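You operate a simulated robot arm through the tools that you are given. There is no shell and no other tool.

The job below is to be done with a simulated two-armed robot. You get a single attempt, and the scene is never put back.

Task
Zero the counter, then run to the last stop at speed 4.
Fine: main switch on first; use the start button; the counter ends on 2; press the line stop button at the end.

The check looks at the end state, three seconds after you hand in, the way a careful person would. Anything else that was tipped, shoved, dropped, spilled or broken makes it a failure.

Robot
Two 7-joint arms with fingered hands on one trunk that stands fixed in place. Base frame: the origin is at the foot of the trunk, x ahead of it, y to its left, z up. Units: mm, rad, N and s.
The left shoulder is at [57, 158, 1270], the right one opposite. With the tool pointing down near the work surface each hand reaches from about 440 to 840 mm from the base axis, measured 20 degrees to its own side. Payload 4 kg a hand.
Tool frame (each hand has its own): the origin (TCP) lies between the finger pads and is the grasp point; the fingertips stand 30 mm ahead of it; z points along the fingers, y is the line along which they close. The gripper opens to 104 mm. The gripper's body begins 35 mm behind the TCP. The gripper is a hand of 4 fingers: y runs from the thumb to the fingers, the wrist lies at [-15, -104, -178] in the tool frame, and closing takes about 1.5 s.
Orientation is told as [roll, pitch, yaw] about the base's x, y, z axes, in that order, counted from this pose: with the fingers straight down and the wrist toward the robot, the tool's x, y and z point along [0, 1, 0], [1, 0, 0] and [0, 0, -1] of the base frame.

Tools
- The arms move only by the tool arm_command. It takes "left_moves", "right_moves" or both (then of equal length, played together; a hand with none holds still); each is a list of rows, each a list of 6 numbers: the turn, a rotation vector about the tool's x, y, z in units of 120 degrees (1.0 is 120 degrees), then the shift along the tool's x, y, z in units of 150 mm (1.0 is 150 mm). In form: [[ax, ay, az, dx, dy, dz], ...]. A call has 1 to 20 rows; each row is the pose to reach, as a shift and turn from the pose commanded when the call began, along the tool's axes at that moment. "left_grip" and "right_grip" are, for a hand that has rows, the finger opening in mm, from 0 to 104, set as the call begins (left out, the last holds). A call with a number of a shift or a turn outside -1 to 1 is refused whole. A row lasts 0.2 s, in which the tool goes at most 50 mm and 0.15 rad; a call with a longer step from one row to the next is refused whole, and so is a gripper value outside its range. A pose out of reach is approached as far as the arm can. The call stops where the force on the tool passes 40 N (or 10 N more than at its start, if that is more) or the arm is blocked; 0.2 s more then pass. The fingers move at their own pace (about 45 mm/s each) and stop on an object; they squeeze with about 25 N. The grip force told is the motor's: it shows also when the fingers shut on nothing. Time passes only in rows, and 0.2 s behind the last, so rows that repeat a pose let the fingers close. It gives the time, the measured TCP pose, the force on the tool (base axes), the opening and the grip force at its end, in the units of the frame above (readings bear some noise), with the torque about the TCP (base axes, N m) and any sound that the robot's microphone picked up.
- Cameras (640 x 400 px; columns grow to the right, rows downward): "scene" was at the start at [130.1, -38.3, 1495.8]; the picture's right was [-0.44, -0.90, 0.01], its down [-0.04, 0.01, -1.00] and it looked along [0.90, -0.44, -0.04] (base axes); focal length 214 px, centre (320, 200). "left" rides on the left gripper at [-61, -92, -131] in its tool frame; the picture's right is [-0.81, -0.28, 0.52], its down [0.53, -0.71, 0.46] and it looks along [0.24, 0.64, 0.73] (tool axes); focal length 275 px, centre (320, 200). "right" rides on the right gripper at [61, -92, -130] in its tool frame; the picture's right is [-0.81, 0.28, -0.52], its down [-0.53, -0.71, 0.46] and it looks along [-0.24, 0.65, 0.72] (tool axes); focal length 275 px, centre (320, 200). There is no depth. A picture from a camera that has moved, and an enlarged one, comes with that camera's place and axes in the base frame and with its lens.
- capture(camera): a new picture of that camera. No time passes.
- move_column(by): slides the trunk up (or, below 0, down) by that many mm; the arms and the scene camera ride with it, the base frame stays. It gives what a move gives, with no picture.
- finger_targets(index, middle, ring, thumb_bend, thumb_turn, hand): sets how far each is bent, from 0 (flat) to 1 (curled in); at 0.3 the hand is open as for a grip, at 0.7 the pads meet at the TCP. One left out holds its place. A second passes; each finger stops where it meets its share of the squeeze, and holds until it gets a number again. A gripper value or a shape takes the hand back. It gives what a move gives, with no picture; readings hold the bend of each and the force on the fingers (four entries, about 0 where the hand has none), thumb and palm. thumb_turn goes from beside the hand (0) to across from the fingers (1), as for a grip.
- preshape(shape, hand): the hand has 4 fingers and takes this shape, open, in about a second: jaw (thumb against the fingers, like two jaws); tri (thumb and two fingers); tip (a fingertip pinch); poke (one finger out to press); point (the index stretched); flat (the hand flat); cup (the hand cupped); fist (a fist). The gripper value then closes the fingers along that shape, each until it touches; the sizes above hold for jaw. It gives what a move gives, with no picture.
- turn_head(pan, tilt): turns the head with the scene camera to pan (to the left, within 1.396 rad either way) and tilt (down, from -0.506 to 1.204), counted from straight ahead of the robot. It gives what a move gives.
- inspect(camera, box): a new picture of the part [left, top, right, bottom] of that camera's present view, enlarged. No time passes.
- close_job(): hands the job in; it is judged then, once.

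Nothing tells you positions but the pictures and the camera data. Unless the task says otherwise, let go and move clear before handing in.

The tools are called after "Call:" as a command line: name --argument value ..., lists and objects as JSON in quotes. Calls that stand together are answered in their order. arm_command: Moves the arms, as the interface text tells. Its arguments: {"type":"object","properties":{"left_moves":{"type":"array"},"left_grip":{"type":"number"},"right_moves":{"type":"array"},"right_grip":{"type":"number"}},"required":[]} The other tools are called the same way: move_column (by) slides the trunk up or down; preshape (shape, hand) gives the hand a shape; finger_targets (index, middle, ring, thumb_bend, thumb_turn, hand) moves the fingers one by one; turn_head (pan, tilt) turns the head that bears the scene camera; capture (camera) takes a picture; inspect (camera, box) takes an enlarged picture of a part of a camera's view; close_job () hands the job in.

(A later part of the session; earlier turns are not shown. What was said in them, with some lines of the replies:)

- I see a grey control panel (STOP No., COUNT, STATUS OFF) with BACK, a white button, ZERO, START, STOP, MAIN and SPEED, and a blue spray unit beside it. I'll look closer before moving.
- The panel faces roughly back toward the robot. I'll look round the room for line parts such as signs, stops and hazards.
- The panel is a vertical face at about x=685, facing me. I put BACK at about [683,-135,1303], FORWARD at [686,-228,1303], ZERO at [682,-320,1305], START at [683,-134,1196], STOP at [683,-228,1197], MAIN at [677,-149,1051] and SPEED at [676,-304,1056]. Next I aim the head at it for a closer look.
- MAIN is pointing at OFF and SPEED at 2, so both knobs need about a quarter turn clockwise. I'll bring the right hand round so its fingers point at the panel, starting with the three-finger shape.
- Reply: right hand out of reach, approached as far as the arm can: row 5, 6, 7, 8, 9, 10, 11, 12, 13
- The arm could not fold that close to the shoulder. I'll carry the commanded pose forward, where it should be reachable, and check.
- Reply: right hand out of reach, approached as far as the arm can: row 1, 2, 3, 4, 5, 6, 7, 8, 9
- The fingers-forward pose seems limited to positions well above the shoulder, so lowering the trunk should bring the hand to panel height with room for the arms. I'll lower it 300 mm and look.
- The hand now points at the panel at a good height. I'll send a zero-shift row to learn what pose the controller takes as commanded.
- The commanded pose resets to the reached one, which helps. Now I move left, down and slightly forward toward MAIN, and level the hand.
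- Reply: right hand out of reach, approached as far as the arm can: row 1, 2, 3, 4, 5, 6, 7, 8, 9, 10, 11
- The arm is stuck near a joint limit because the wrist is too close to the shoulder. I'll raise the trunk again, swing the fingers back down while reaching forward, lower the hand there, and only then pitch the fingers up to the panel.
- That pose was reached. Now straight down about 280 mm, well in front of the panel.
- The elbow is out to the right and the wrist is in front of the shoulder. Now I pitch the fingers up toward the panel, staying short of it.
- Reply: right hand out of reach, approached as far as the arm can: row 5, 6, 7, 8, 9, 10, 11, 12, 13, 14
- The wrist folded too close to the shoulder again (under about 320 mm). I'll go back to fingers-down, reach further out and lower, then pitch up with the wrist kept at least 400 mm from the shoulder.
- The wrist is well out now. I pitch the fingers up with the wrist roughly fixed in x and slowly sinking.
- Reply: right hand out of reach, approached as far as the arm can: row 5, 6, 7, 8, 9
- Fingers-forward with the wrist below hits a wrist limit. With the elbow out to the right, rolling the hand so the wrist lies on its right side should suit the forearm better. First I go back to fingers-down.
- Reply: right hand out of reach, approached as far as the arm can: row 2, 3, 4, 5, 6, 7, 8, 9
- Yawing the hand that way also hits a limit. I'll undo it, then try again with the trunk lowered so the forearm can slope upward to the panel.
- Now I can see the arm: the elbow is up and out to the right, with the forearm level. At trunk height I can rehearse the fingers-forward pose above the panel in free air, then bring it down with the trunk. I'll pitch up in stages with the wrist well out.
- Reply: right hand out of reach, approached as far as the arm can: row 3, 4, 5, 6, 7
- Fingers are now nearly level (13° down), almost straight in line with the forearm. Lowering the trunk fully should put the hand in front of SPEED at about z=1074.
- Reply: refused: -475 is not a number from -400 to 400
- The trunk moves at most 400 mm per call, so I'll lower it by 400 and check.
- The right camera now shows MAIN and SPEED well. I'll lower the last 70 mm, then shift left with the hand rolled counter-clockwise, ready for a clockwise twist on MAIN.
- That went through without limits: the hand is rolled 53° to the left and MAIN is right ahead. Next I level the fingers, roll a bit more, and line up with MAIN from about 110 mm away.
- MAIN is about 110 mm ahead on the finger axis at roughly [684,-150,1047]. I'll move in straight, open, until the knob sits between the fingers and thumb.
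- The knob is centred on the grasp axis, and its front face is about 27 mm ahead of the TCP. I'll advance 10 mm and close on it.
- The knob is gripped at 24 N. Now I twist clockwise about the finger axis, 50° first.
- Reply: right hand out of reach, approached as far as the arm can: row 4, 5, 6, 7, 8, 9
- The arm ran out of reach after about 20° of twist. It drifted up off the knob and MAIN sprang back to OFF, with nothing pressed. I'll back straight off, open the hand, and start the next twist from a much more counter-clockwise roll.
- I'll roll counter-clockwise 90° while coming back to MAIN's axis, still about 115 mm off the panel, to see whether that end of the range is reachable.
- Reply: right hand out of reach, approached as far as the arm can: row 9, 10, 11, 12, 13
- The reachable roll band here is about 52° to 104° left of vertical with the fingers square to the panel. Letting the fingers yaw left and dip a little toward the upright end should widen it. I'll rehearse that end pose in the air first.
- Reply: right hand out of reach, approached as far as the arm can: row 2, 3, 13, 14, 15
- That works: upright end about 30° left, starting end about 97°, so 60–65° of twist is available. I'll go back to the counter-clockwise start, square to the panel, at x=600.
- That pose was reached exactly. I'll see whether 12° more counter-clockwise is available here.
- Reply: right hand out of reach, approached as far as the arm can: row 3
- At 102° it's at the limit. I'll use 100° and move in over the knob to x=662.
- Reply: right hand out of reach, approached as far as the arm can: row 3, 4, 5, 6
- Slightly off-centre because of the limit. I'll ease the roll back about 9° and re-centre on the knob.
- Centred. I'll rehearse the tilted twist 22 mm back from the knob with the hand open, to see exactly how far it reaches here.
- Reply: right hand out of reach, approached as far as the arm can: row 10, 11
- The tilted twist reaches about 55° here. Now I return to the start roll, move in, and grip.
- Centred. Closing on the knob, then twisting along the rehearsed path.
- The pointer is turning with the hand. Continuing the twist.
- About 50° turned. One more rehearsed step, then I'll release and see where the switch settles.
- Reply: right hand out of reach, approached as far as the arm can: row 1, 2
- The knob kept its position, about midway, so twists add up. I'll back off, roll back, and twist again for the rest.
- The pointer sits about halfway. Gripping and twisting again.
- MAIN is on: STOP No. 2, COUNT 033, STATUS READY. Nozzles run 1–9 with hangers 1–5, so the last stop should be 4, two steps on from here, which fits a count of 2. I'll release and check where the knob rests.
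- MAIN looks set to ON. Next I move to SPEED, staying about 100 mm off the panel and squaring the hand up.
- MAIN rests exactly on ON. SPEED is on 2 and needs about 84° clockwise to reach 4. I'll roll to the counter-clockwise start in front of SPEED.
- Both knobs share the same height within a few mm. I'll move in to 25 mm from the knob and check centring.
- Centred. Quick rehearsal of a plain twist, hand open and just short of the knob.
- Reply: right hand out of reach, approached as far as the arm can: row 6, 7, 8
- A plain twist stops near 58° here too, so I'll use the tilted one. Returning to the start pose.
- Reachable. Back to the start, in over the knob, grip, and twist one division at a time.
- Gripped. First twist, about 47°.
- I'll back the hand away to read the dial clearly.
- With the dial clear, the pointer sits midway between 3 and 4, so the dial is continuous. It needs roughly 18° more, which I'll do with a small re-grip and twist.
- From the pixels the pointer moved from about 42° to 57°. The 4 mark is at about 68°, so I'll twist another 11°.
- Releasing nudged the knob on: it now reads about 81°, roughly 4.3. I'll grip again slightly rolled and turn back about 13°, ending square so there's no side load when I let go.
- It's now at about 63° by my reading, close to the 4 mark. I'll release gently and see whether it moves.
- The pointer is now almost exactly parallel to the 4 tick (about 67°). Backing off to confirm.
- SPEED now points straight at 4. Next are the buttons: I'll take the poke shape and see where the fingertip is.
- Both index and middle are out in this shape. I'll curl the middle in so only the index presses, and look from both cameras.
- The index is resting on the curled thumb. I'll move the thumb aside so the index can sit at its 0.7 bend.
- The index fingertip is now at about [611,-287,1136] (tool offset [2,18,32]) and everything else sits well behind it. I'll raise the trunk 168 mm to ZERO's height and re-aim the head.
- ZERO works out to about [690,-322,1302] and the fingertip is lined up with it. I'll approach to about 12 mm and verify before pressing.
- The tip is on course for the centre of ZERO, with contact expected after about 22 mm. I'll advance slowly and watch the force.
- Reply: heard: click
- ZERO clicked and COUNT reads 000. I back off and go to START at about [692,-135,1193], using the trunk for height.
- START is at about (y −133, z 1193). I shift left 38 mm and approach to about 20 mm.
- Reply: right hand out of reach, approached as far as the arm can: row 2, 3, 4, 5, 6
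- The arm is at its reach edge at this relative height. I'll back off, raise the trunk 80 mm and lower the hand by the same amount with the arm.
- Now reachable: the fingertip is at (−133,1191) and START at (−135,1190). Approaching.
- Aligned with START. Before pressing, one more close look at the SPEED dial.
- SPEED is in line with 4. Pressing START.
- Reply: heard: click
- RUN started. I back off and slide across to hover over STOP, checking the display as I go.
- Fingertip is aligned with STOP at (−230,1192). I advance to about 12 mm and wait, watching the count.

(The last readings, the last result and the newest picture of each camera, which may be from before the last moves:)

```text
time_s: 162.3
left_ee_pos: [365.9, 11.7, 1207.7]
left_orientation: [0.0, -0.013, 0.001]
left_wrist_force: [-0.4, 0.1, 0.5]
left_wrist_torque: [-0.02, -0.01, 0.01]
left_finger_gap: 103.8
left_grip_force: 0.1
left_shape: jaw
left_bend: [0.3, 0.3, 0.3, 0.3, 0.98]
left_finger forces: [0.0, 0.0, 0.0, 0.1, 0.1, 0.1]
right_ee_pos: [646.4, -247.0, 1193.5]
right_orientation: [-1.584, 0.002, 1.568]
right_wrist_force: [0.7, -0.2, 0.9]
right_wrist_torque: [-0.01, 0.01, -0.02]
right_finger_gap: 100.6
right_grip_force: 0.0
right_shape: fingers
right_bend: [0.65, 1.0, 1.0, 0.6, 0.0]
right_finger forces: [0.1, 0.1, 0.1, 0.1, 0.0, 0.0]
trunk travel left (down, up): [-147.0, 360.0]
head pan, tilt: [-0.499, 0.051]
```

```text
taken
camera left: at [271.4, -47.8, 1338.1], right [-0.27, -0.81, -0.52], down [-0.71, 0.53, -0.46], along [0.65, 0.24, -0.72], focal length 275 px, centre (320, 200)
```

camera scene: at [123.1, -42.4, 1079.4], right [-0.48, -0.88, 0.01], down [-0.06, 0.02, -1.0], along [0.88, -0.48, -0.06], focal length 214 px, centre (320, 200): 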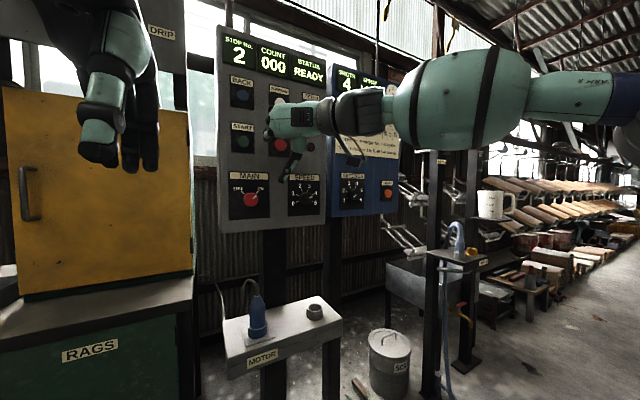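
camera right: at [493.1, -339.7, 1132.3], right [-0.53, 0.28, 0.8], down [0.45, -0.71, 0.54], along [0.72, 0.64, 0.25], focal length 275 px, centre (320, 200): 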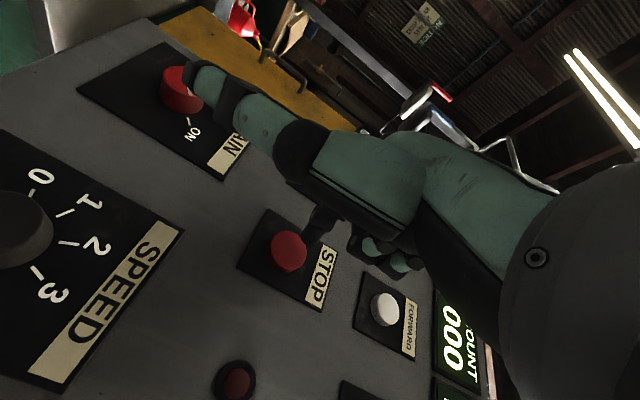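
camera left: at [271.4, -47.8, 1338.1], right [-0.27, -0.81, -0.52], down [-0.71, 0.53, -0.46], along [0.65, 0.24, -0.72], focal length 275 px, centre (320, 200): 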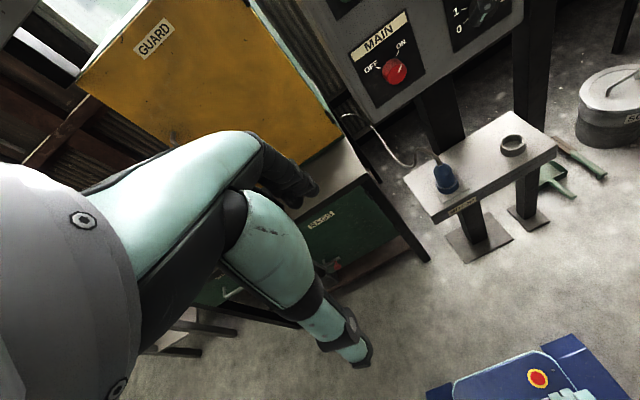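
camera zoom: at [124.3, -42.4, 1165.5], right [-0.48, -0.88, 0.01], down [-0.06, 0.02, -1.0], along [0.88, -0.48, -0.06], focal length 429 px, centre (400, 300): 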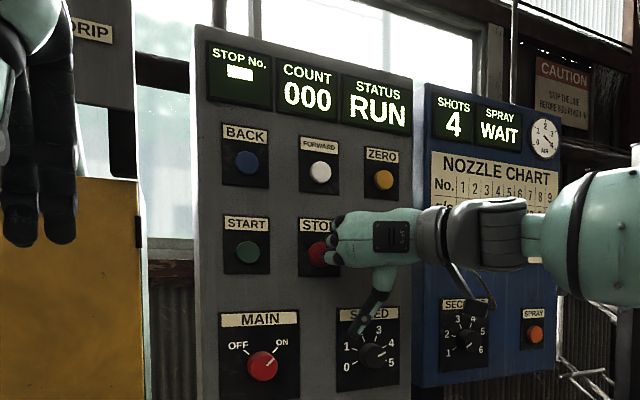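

Waiting in short steps.

Call:
arm_command --right_moves '[[0, 0, 0, 0, 0, 0], [0, 0, 0, 0, 0, 0], [0, 0, 0, 0, 0, 0], [0, 0, 0, 0, 0, 0]]'

Call:
inspect --camera "scene" --box '[210, 50, 350, 150]'

Call:
arm_command --right_moves '[[0, 0, 0, 0, 0, 0], [0, 0, 0, 0, 0, 0], [0, 0, 0, 0, 0, 0], [0, 0, 0, 0, 0, 0]]'

Call:
inspect --camera "scene" --box '[210, 50, 350, 150]'

```text
time_s: 163.3
left_ee_pos: [365.2, 12.4, 1207.5]
left_orientation: [0.0, -0.012, -0.001]
left_wrist_force: [-0.4, 0.2, 0.2]
left_wrist_torque: [0.0, -0.03, -0.02]
left_finger_gap: 103.8
left_grip_force: 0.1
left_shape: jaw
left_bend: [0.3, 0.3, 0.3, 0.3, 0.98]
left_finger forces: [0.0, 0.0, 0.1, 0.1, 0.0, 0.0]
right_ee_pos: [646.0, -247.8, 1192.5]
right_orientation: [-1.585, 0.002, 1.57]
right_wrist_force: [0.3, -0.4, 0.4]
right_wrist_torque: [0.0, -0.04, 0.05]
right_finger_gap: 100.3
right_grip_force: 0.1
right_shape: fingers
right_bend: [0.65, 1.0, 1.0, 0.6, 0.0]
right_finger forces: [0.0, 0.0, 0.0, 0.0, 0.1, 0.1]
trunk travel left (down, up): [-147.0, 360.0]
head pan, tilt: [-0.499, 0.051]
```

```text
4.00 times, centred on (280, 100) of scene
camera zoom: at [124.4, -42.4, 1165.5], right [-0.48, -0.88, 0.01], down [-0.06, 0.02, -1.0], along [0.88, -0.48, -0.06], focal length 858 px, centre (480, 600)
```

zoom: 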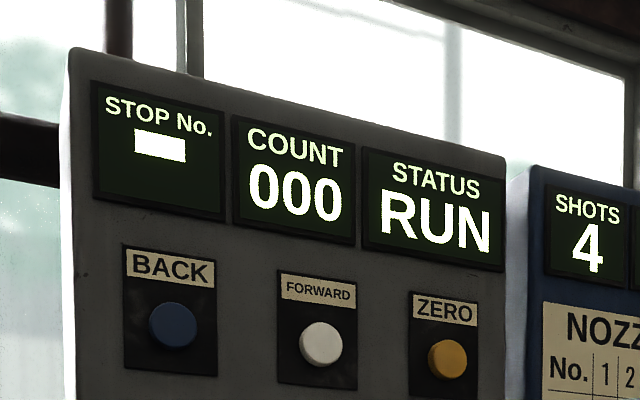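

```text
time_s: 164.3
left_ee_pos: [365.1, 11.4, 1207.5]
left_orientation: [0.0, -0.012, -0.001]
left_wrist_force: [0.0, 0.2, -0.4]
left_wrist_torque: [0.01, 0.0, -0.02]
left_finger_gap: 103.6
left_grip_force: 0.1
left_shape: jaw
left_bend: [0.3, 0.3, 0.3, 0.3, 0.98]
left_finger forces: [0.0, 0.0, 0.0, 0.0, 0.1, 0.0]
right_ee_pos: [646.2, -247.9, 1192.7]
right_orientation: [-1.584, 0.004, 1.569]
right_wrist_force: [-0.4, -0.4, 0.3]
right_wrist_torque: [0.0, -0.01, -0.01]
right_finger_gap: 100.4
right_grip_force: 0.1
right_shape: fingers
right_bend: [0.65, 1.0, 1.0, 0.6, 0.0]
right_finger forces: [0.1, 0.0, 0.0, 0.1, 0.1, 0.1]
trunk travel left (down, up): [-147.0, 360.0]
head pan, tilt: [-0.499, 0.051]
```

```text
4.00 times, centred on (280, 100) of scene
camera zoom: at [124.4, -42.4, 1165.5], right [-0.48, -0.88, 0.01], down [-0.06, 0.02, -1.0], along [0.88, -0.48, -0.06], focal length 858 px, centre (480, 600)
```

zoom: 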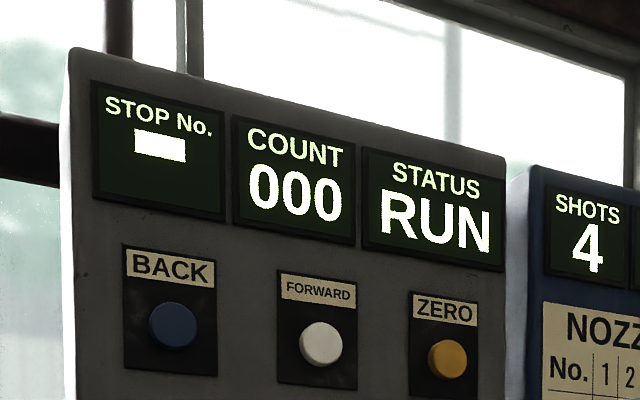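

Call:
arm_command --right_moves '[[0, 0, 0, 0, 0, 0], [0, 0, 0, 0, 0, 0], [0, 0, 0, 0, 0, 0], [0, 0, 0, 0, 0, 0]]'

Call:
inspect --camera "scene" --box '[210, 50, 350, 150]'

Call:
arm_command --right_moves '[[0, 0, 0, 0, 0, 0], [0, 0, 0, 0, 0, 0], [0, 0, 0, 0, 0, 0], [0, 0, 0, 0, 0, 0]]'

Call:
capture --camera "scene"

```text
time_s: 165.3
left_ee_pos: [365.1, 12.0, 1207.2]
left_orientation: [0.001, -0.011, 0.001]
left_wrist_force: [-0.3, 0.4, 0.7]
left_wrist_torque: [0.0, -0.01, -0.02]
left_finger_gap: 104.0
left_grip_force: 0.0
left_shape: jaw
left_bend: [0.3, 0.3, 0.3, 0.3, 0.98]
left_finger forces: [0.1, 0.0, 0.0, 0.1, 0.0, 0.0]
right_ee_pos: [647.3, -246.8, 1193.4]
right_orientation: [-1.583, 0.003, 1.567]
right_wrist_force: [0.6, -0.2, -0.6]
right_wrist_torque: [0.02, 0.02, 0.02]
right_finger_gap: 100.2
right_grip_force: 0.1
right_shape: fingers
right_bend: [0.65, 1.0, 1.0, 0.6, 0.0]
right_finger forces: [0.1, 0.0, 0.0, 0.0, 0.0, 0.0]
trunk travel left (down, up): [-147.0, 360.0]
head pan, tilt: [-0.499, 0.051]
```

```text
4.00 times, centred on (280, 100) of scene
camera zoom: at [124.4, -42.4, 1165.5], right [-0.48, -0.88, 0.01], down [-0.06, 0.02, -1.0], along [0.88, -0.48, -0.06], focal length 858 px, centre (480, 600)
```

zoom: 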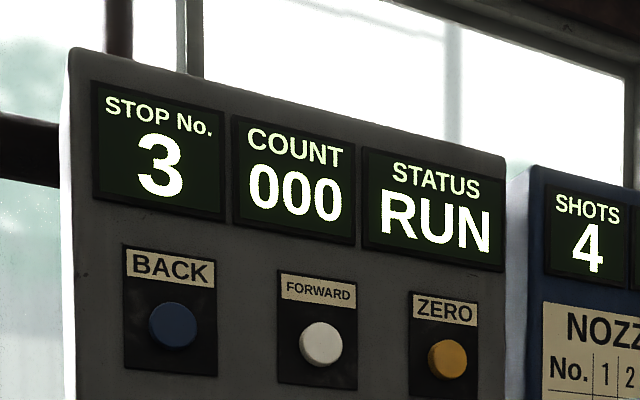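

```text
time_s: 166.3
left_ee_pos: [365.5, 11.9, 1207.8]
left_orientation: [-0.001, -0.013, 0.0]
left_wrist_force: [0.6, 0.3, -0.2]
left_wrist_torque: [-0.01, 0.0, 0.0]
left_finger_gap: 104.0
left_grip_force: 0.1
left_shape: jaw
left_bend: [0.3, 0.3, 0.3, 0.3, 0.98]
left_finger forces: [0.0, 0.0, 0.0, 0.0, 0.0, 0.0]
right_ee_pos: [646.0, -248.2, 1192.3]
right_orientation: [-1.585, 0.003, 1.57]
right_wrist_force: [-0.1, -0.2, -0.8]
right_wrist_torque: [0.0, 0.0, 0.04]
right_finger_gap: 100.2
right_grip_force: 0.0
right_shape: fingers
right_bend: [0.65, 1.0, 1.0, 0.6, 0.0]
right_finger forces: [0.1, 0.1, 0.0, 0.0, 0.1, 0.0]
trunk travel left (down, up): [-147.0, 360.0]
head pan, tilt: [-0.499, 0.051]
```

```text
taken
camera scene: at [124.4, -42.4, 1165.5], right [-0.48, -0.88, 0.01], down [-0.06, 0.02, -1.0], along [0.88, -0.48, -0.06], focal length 214 px, centre (320, 200)
```

scene: 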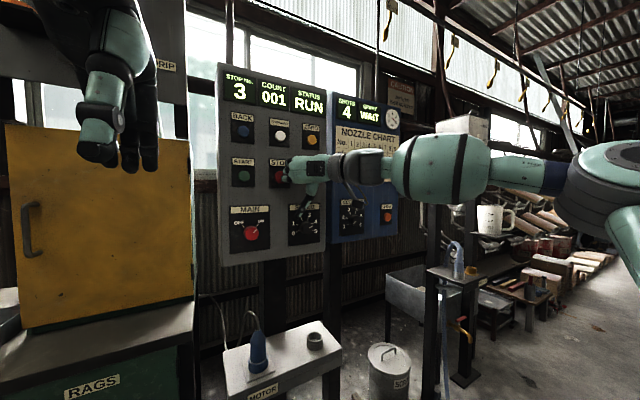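

Stop 3 reached and COUNT went to 001 during the dwell. I keep watching in short steps for stop 4 and count 002.

Call:
arm_command --right_moves '[[0, 0, 0, 0, 0, 0], [0, 0, 0, 0, 0, 0], [0, 0, 0, 0, 0, 0]]'

Call:
inspect --camera "scene" --box '[210, 50, 350, 150]'

Call:
arm_command --right_moves '[[0, 0, 0, 0, 0, 0], [0, 0, 0, 0, 0, 0], [0, 0, 0, 0, 0, 0]]'

Call:
inspect --camera "scene" --box '[210, 50, 350, 150]'

Call:
arm_command --right_moves '[[0, 0, 0, 0, 0, 0], [0, 0, 0, 0, 0, 0], [0, 0, 0, 0, 0, 0]]'

Call:
inspect --camera "scene" --box '[210, 50, 350, 150]'

```text
time_s: 167.1
left_ee_pos: [365.2, 13.4, 1208.3]
left_orientation: [0.0, -0.012, 0.0]
left_wrist_force: [0.1, 1.0, -0.6]
left_wrist_torque: [0.01, 0.04, -0.01]
left_finger_gap: 104.2
left_grip_force: 0.1
left_shape: jaw
left_bend: [0.3, 0.3, 0.3, 0.3, 0.98]
left_finger forces: [0.0, 0.1, 0.0, 0.0, 0.0, 0.0]
right_ee_pos: [645.9, -248.0, 1193.8]
right_orientation: [-1.583, 0.003, 1.569]
right_wrist_force: [0.1, 0.2, 0.0]
right_wrist_torque: [-0.02, 0.01, -0.01]
right_finger_gap: 100.2
right_grip_force: 0.1
right_shape: fingers
right_bend: [0.65, 1.0, 1.0, 0.6, 0.0]
right_finger forces: [0.0, 0.1, 0.0, 0.0, 0.1, 0.0]
trunk travel left (down, up): [-147.0, 360.0]
head pan, tilt: [-0.499, 0.051]
```

```text
4.00 times, centred on (280, 100) of scene
camera zoom: at [124.4, -42.4, 1165.5], right [-0.48, -0.88, 0.01], down [-0.06, 0.02, -1.0], along [0.88, -0.48, -0.06], focal length 858 px, centre (480, 600)
```

zoom: 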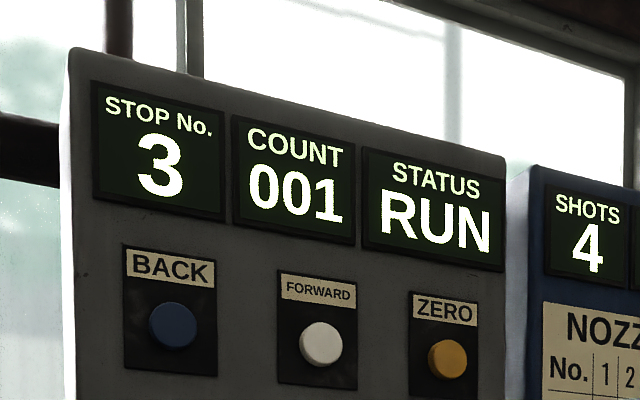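

```text
time_s: 167.9
left_ee_pos: [364.9, 11.5, 1207.5]
left_orientation: [0.001, -0.013, 0.001]
left_wrist_force: [-0.5, -0.1, 0.2]
left_wrist_torque: [0.0, 0.0, -0.01]
left_finger_gap: 104.1
left_grip_force: 0.1
left_shape: jaw
left_bend: [0.3, 0.3, 0.3, 0.3, 0.98]
left_finger forces: [0.0, 0.1, 0.1, 0.0, 0.0, 0.0]
right_ee_pos: [647.1, -247.3, 1193.3]
right_orientation: [-1.585, 0.004, 1.57]
right_wrist_force: [0.4, 0.3, 0.4]
right_wrist_torque: [-0.01, -0.02, -0.03]
right_finger_gap: 100.1
right_grip_force: 0.1
right_shape: fingers
right_bend: [0.65, 1.0, 1.0, 0.6, 0.0]
right_finger forces: [0.0, 0.1, 0.0, 0.0, 0.0, 0.1]
trunk travel left (down, up): [-147.0, 360.0]
head pan, tilt: [-0.499, 0.051]
```

```text
4.00 times, centred on (280, 100) of scene
camera zoom: at [124.4, -42.4, 1165.5], right [-0.48, -0.88, 0.01], down [-0.06, 0.02, -1.0], along [0.88, -0.48, -0.06], focal length 858 px, centre (480, 600)
```

zoom: 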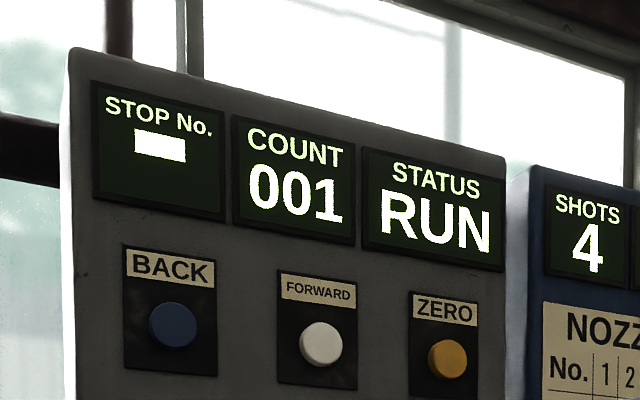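

```text
time_s: 168.7
left_ee_pos: [365.6, 12.0, 1207.0]
left_orientation: [0.0, -0.012, -0.002]
left_wrist_force: [0.4, 0.0, -0.3]
left_wrist_torque: [-0.05, 0.02, -0.01]
left_finger_gap: 104.1
left_grip_force: 0.0
left_shape: jaw
left_bend: [0.3, 0.3, 0.3, 0.3, 0.98]
left_finger forces: [0.0, 0.0, 0.0, 0.1, 0.0, 0.0]
right_ee_pos: [647.2, -247.9, 1193.0]
right_orientation: [-1.584, 0.005, 1.57]
right_wrist_force: [-0.4, -0.3, 0.2]
right_wrist_torque: [-0.01, -0.03, 0.0]
right_finger_gap: 100.0
right_grip_force: 0.0
right_shape: fingers
right_bend: [0.65, 1.0, 1.0, 0.6, 0.0]
right_finger forces: [0.1, 0.0, 0.0, 0.0, 0.1, 0.0]
trunk travel left (down, up): [-147.0, 360.0]
head pan, tilt: [-0.499, 0.051]
```

```text
4.00 times, centred on (280, 100) of scene
camera zoom: at [124.4, -42.4, 1165.5], right [-0.48, -0.88, 0.01], down [-0.06, 0.02, -1.0], along [0.88, -0.48, -0.06], focal length 858 px, centre (480, 600)
```

zoom: 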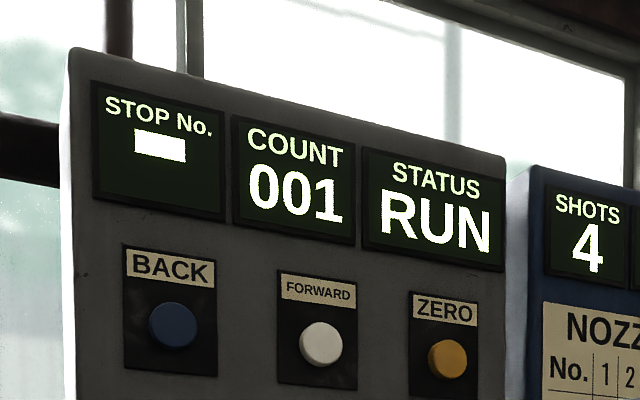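

Moving again toward stop 4; I expect it at about t = 172 s.

Call:
arm_command --right_moves '[[0, 0, 0, 0, 0, 0], [0, 0, 0, 0, 0, 0], [0, 0, 0, 0, 0, 0], [0, 0, 0, 0, 0, 0], [0, 0, 0, 0, 0, 0], [0, 0, 0, 0, 0, 0], [0, 0, 0, 0, 0, 0], [0, 0, 0, 0, 0, 0], [0, 0, 0, 0, 0, 0], [0, 0, 0, 0, 0, 0], [0, 0, 0, 0, 0, 0], [0, 0, 0, 0, 0, 0]]'

Call:
inspect --camera "scene" --box '[210, 50, 350, 150]'

Call:
arm_command --right_moves '[[0, 0, 0, 0, 0, 0], [0, 0, 0, 0, 0, 0], [0, 0, 0, 0, 0, 0]]'

Call:
inspect --camera "scene" --box '[210, 50, 350, 150]'

```text
time_s: 171.3
left_ee_pos: [365.0, 11.7, 1208.3]
left_orientation: [0.001, -0.013, -0.002]
left_wrist_force: [-0.4, 0.5, 1.0]
left_wrist_torque: [0.0, 0.0, -0.01]
left_finger_gap: 104.2
left_grip_force: 0.1
left_shape: jaw
left_bend: [0.3, 0.3, 0.3, 0.3, 0.98]
left_finger forces: [0.0, 0.0, 0.0, 0.0, 0.0, 0.1]
right_ee_pos: [647.4, -247.6, 1192.2]
right_orientation: [-1.583, 0.003, 1.57]
right_wrist_force: [-1.4, 0.4, -1.0]
right_wrist_torque: [0.0, 0.01, -0.03]
right_finger_gap: 100.3
right_grip_force: 0.1
right_shape: fingers
right_bend: [0.65, 1.0, 1.0, 0.6, 0.0]
right_finger forces: [0.0, 0.0, 0.1, 0.0, 0.0, 0.0]
trunk travel left (down, up): [-147.0, 360.0]
head pan, tilt: [-0.499, 0.051]
```

```text
4.00 times, centred on (280, 100) of scene
camera zoom: at [124.4, -42.4, 1165.5], right [-0.48, -0.88, 0.01], down [-0.06, 0.02, -1.0], along [0.88, -0.48, -0.06], focal length 858 px, centre (480, 600)
```

zoom: 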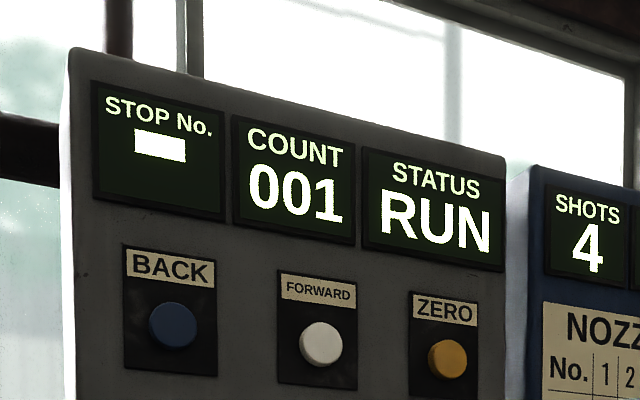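

```text
time_s: 172.1
left_ee_pos: [365.4, 11.9, 1207.4]
left_orientation: [0.002, -0.014, 0.0]
left_wrist_force: [-0.1, -0.2, -0.5]
left_wrist_torque: [-0.01, 0.0, 0.02]
left_finger_gap: 103.9
left_grip_force: 0.1
left_shape: jaw
left_bend: [0.3, 0.3, 0.3, 0.3, 0.98]
left_finger forces: [0.0, 0.0, 0.0, 0.0, 0.0, 0.0]
right_ee_pos: [646.1, -246.7, 1192.4]
right_orientation: [-1.584, 0.002, 1.57]
right_wrist_force: [0.9, 0.0, -0.2]
right_wrist_torque: [-0.01, -0.02, -0.01]
right_finger_gap: 100.1
right_grip_force: 0.1
right_shape: fingers
right_bend: [0.65, 1.0, 1.0, 0.6, 0.0]
right_finger forces: [0.1, 0.0, 0.0, 0.0, 0.0, 0.0]
trunk travel left (down, up): [-147.0, 360.0]
head pan, tilt: [-0.499, 0.051]
```

```text
4.00 times, centred on (280, 100) of scene
camera zoom: at [124.4, -42.4, 1165.5], right [-0.48, -0.88, 0.01], down [-0.06, 0.02, -1.0], along [0.88, -0.48, -0.06], focal length 858 px, centre (480, 600)
```

zoom: 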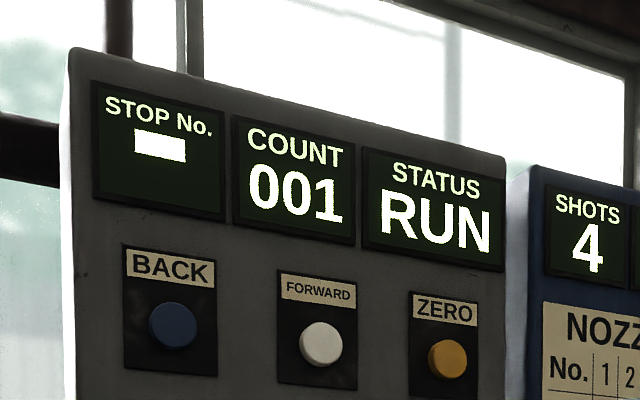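

Call:
arm_command --right_moves '[[0, 0, 0, 0, 0, 0], [0, 0, 0, 0, 0, 0]]'

Call:
inspect --camera "scene" --box '[210, 50, 350, 150]'

Call:
arm_command --right_moves '[[0, 0, 0, 0, 0, 0], [0, 0, 0, 0, 0, 0]]'

Call:
inspect --camera "scene" --box '[210, 50, 350, 150]'

```text
time_s: 172.7
left_ee_pos: [364.9, 11.7, 1208.1]
left_orientation: [-0.001, -0.011, 0.0]
left_wrist_force: [-0.3, 0.1, -0.2]
left_wrist_torque: [0.03, 0.0, -0.02]
left_finger_gap: 103.9
left_grip_force: 0.1
left_shape: jaw
left_bend: [0.3, 0.3, 0.3, 0.3, 0.98]
left_finger forces: [0.1, 0.0, 0.1, 0.0, 0.1, 0.1]
right_ee_pos: [646.0, -247.3, 1192.8]
right_orientation: [-1.582, 0.005, 1.568]
right_wrist_force: [-1.3, 0.4, -0.4]
right_wrist_torque: [0.01, 0.02, -0.01]
right_finger_gap: 100.1
right_grip_force: 0.0
right_shape: fingers
right_bend: [0.65, 1.0, 1.0, 0.6, 0.0]
right_finger forces: [0.0, 0.1, 0.0, 0.0, 0.2, 0.0]
trunk travel left (down, up): [-147.0, 360.0]
head pan, tilt: [-0.499, 0.051]
```

```text
4.00 times, centred on (280, 100) of scene
camera zoom: at [124.4, -42.4, 1165.5], right [-0.48, -0.88, 0.01], down [-0.06, 0.02, -1.0], along [0.88, -0.48, -0.06], focal length 858 px, centre (480, 600)
```

zoom: 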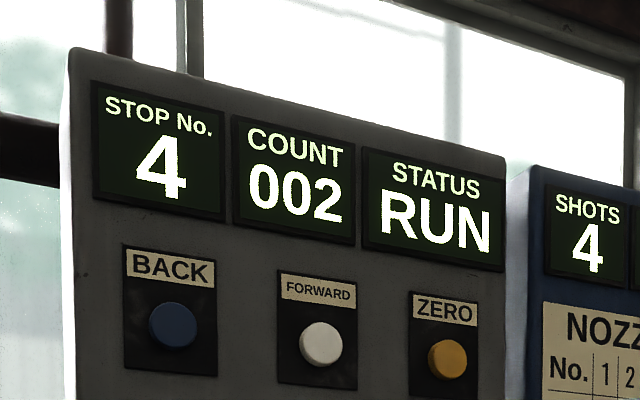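

```text
time_s: 173.3
left_ee_pos: [366.0, 13.0, 1208.2]
left_orientation: [-0.001, -0.014, 0.0]
left_wrist_force: [0.4, 0.4, 0.8]
left_wrist_torque: [-0.02, -0.06, 0.01]
left_finger_gap: 104.0
left_grip_force: 0.0
left_shape: jaw
left_bend: [0.3, 0.3, 0.3, 0.3, 0.98]
left_finger forces: [0.0, 0.0, 0.1, 0.0, 0.0, 0.1]
right_ee_pos: [647.0, -247.5, 1192.6]
right_orientation: [-1.585, 0.004, 1.569]
right_wrist_force: [0.3, 0.0, 1.1]
right_wrist_torque: [0.02, -0.01, 0.0]
right_finger_gap: 99.9
right_grip_force: 0.1
right_shape: fingers
right_bend: [0.65, 1.0, 1.0, 0.6, 0.0]
right_finger forces: [0.0, 0.1, 0.1, 0.0, 0.1, 0.0]
trunk travel left (down, up): [-147.0, 360.0]
head pan, tilt: [-0.499, 0.051]
```

```text
4.00 times, centred on (280, 100) of scene
camera zoom: at [124.4, -42.4, 1165.5], right [-0.48, -0.88, 0.01], down [-0.06, 0.02, -1.0], along [0.88, -0.48, -0.06], focal length 858 px, centre (480, 600)
```

zoom: 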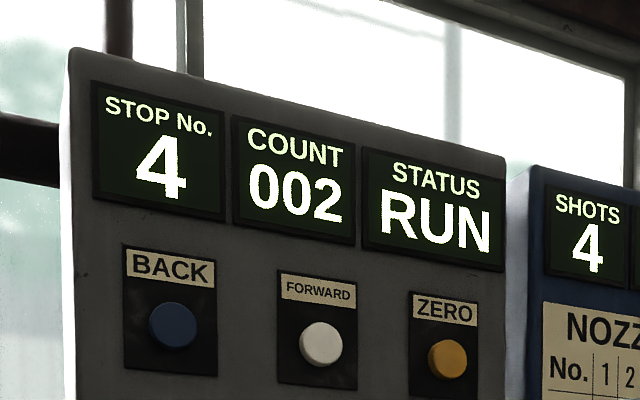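

Stop 4 with COUNT 002. Pressing STOP now.

Call:
arm_command --right_moves '[[0, 0, 0, 0, 0, 0.06], [0, 0, 0, 0, 0, 0.09], [0, 0, 0, 0, 0, 0.11]]'

Call:
inspect --camera "scene" --box '[210, 50, 350, 150]'

```text
time_s: 174.1
left_ee_pos: [362.9, 12.2, 1208.2]
left_orientation: [-0.001, -0.014, -0.001]
left_wrist_force: [-0.5, 1.0, -0.1]
left_wrist_torque: [0.01, -0.01, 0.0]
left_finger_gap: 104.3
left_grip_force: 0.0
left_shape: jaw
left_bend: [0.3, 0.3, 0.3, 0.3, 0.98]
left_finger forces: [0.1, 0.0, 0.0, 0.1, 0.1, 0.0]
right_ee_pos: [662.0, -246.9, 1194.6]
right_orientation: [-1.585, 0.004, 1.572]
right_wrist_force: [-11.9, 0.3, -2.3]
right_wrist_torque: [0.01, 0.21, 0.19]
right_finger_gap: 99.8
right_grip_force: 5.9
right_shape: fingers
right_bend: [0.66, 1.0, 1.0, 0.6, 0.0]
right_finger forces: [11.6, 0.1, 0.0, 0.0, 0.0, 0.0]
trunk travel left (down, up): [-147.0, 360.0]
head pan, tilt: [-0.499, 0.051]
heard: click
```

```text
4.00 times, centred on (280, 100) of scene
camera zoom: at [122.2, -42.2, 1165.7], right [-0.48, -0.88, 0.01], down [-0.06, 0.02, -1.0], along [0.88, -0.48, -0.06], focal length 858 px, centre (480, 600)
```

zoom: 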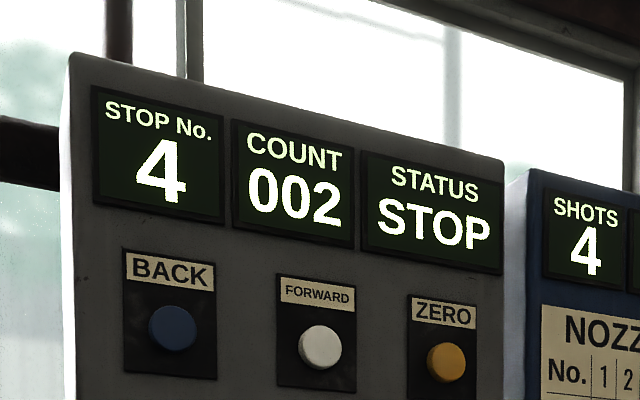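

STATUS reads STOP, with stop 4 and count 002. I back straight away from the panel and do a full check.

Call:
arm_command --right_moves '[[0, 0, 0, 0, 0, -0.15], [0, 0, 0, 0, 0, -0.3], [0, 0, 0, 0, 0, -0.45], [0, 0, 0, 0, 0, -0.6], [0, 0, 0, 0, -0.2, -0.65], [0, 0, 0, 0, -0.4, -0.65], [0, 0, 0, 0, -0.6, -0.65], [0, 0, 0, 0, -0.8, -0.65], [0, 0, 0, 0, -0.9, -0.65], [0, 0, 0, 0, -0.9, -0.65], [0, 0, 0, 0, -0.9, -0.65], [0, 0, 0, 0, -0.9, -0.65]]'

Call:
capture --camera "scene"

Call:
inspect --camera "scene" --box '[210, 50, 350, 250]'

Call:
capture --camera "right"

Call:
capture --camera "left"

```text
time_s: 176.7
left_ee_pos: [364.7, 13.0, 1207.6]
left_orientation: [-0.001, -0.012, -0.001]
left_wrist_force: [-0.3, 0.1, -0.1]
left_wrist_torque: [0.0, 0.01, 0.01]
left_finger_gap: 104.0
left_grip_force: 0.1
left_shape: jaw
left_bend: [0.3, 0.3, 0.3, 0.3, 0.98]
left_finger forces: [0.0, 0.0, 0.0, 0.1, 0.1, 0.0]
right_ee_pos: [566.7, -381.4, 1191.4]
right_orientation: [-1.587, 0.003, 1.569]
right_wrist_force: [0.0, -0.3, 0.2]
right_wrist_torque: [0.02, 0.04, -0.03]
right_finger_gap: 100.0
right_grip_force: 0.1
right_shape: fingers
right_bend: [0.65, 1.0, 1.0, 0.6, 0.0]
right_finger forces: [0.0, 0.1, 0.0, 0.0, 0.0, 0.0]
trunk travel left (down, up): [-147.0, 360.0]
head pan, tilt: [-0.499, 0.051]
```

```text
taken
camera scene: at [124.3, -42.4, 1165.5], right [-0.48, -0.88, 0.01], down [-0.06, 0.02, -1.0], along [0.88, -0.48, -0.06], focal length 214 px, centre (320, 200)
```

scene: 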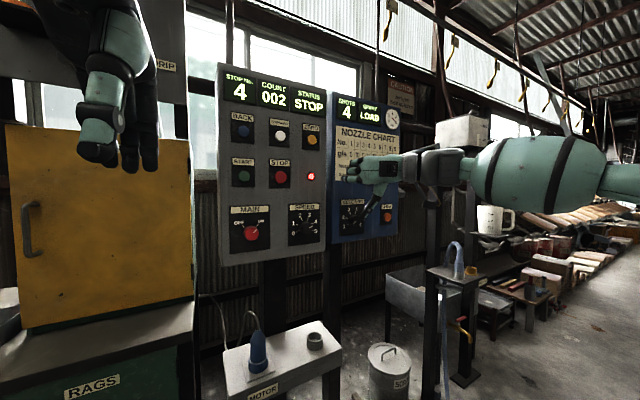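

```text
2.00 times, centred on (280, 150) of scene
camera zoom: at [124.3, -42.4, 1165.5], right [-0.48, -0.88, 0.01], down [-0.06, 0.02, -1.0], along [0.88, -0.48, -0.06], focal length 429 px, centre (400, 300)
```

zoom: 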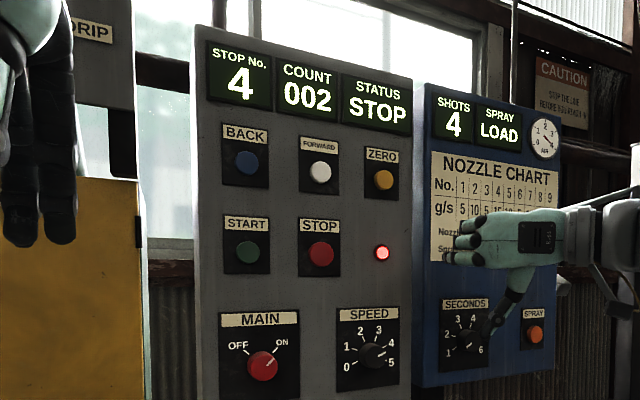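

```text
taken
camera right: at [435.8, -473.3, 1130.9], right [-0.53, 0.28, 0.8], down [0.45, -0.71, 0.54], along [0.72, 0.64, 0.25], focal length 275 px, centre (320, 200)
```

right: 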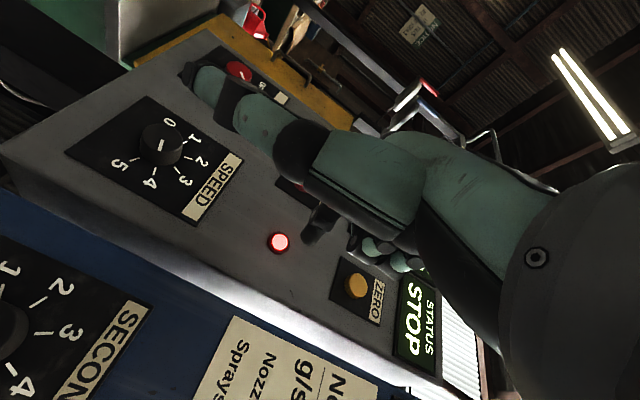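

```text
taken
camera left: at [271.6, -47.7, 1338.1], right [-0.27, -0.81, -0.52], down [-0.71, 0.53, -0.46], along [0.65, 0.24, -0.72], focal length 275 px, centre (320, 200)
```

left: 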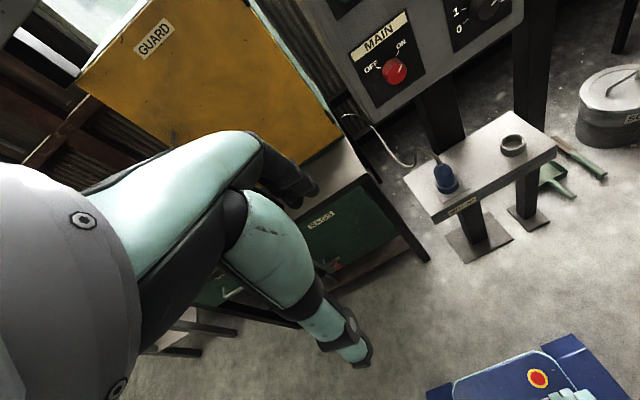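

The final state looks right: STOP No. 4, COUNT 002, STATUS STOP with the red lamp lit, MAIN on ON and SPEED on 4. The hand is clear of the panel and nothing else was disturbed, so I'm handing in.

Call:
close_job

```text
The job is handed in.
```

The job is handed in, and the panel ended in the state you asked for. I don't have the judge's result.

- **Main switch:** it was turned on before any button was pressed, and its pointer rests on ON.
- **Speed:** the dial points at 4. I set it before starting the line, with a few small corrections to get it in line with the mark.
- **Counter:** ZERO took it from 033 to 000, and it finished on 002.
- **Run:** I used START from stop 2. The line dwelt at stop 3 and then reached stop 4. I took 4 as the last stop because the nozzle chart has nine nozzles for five hangers; nothing on the panel says so directly.
- **Line stop:** I pressed STOP at stop 4 with the count on 002. The status changed to STOP and the red lamp lit.

On my first try at MAIN the hand slipped off the knob and moved up the panel beside START and STOP. The line was still off and I saw no sign that anything was pressed. In the last pictures the right hand is clear of the panel and nothing looks moved or knocked.
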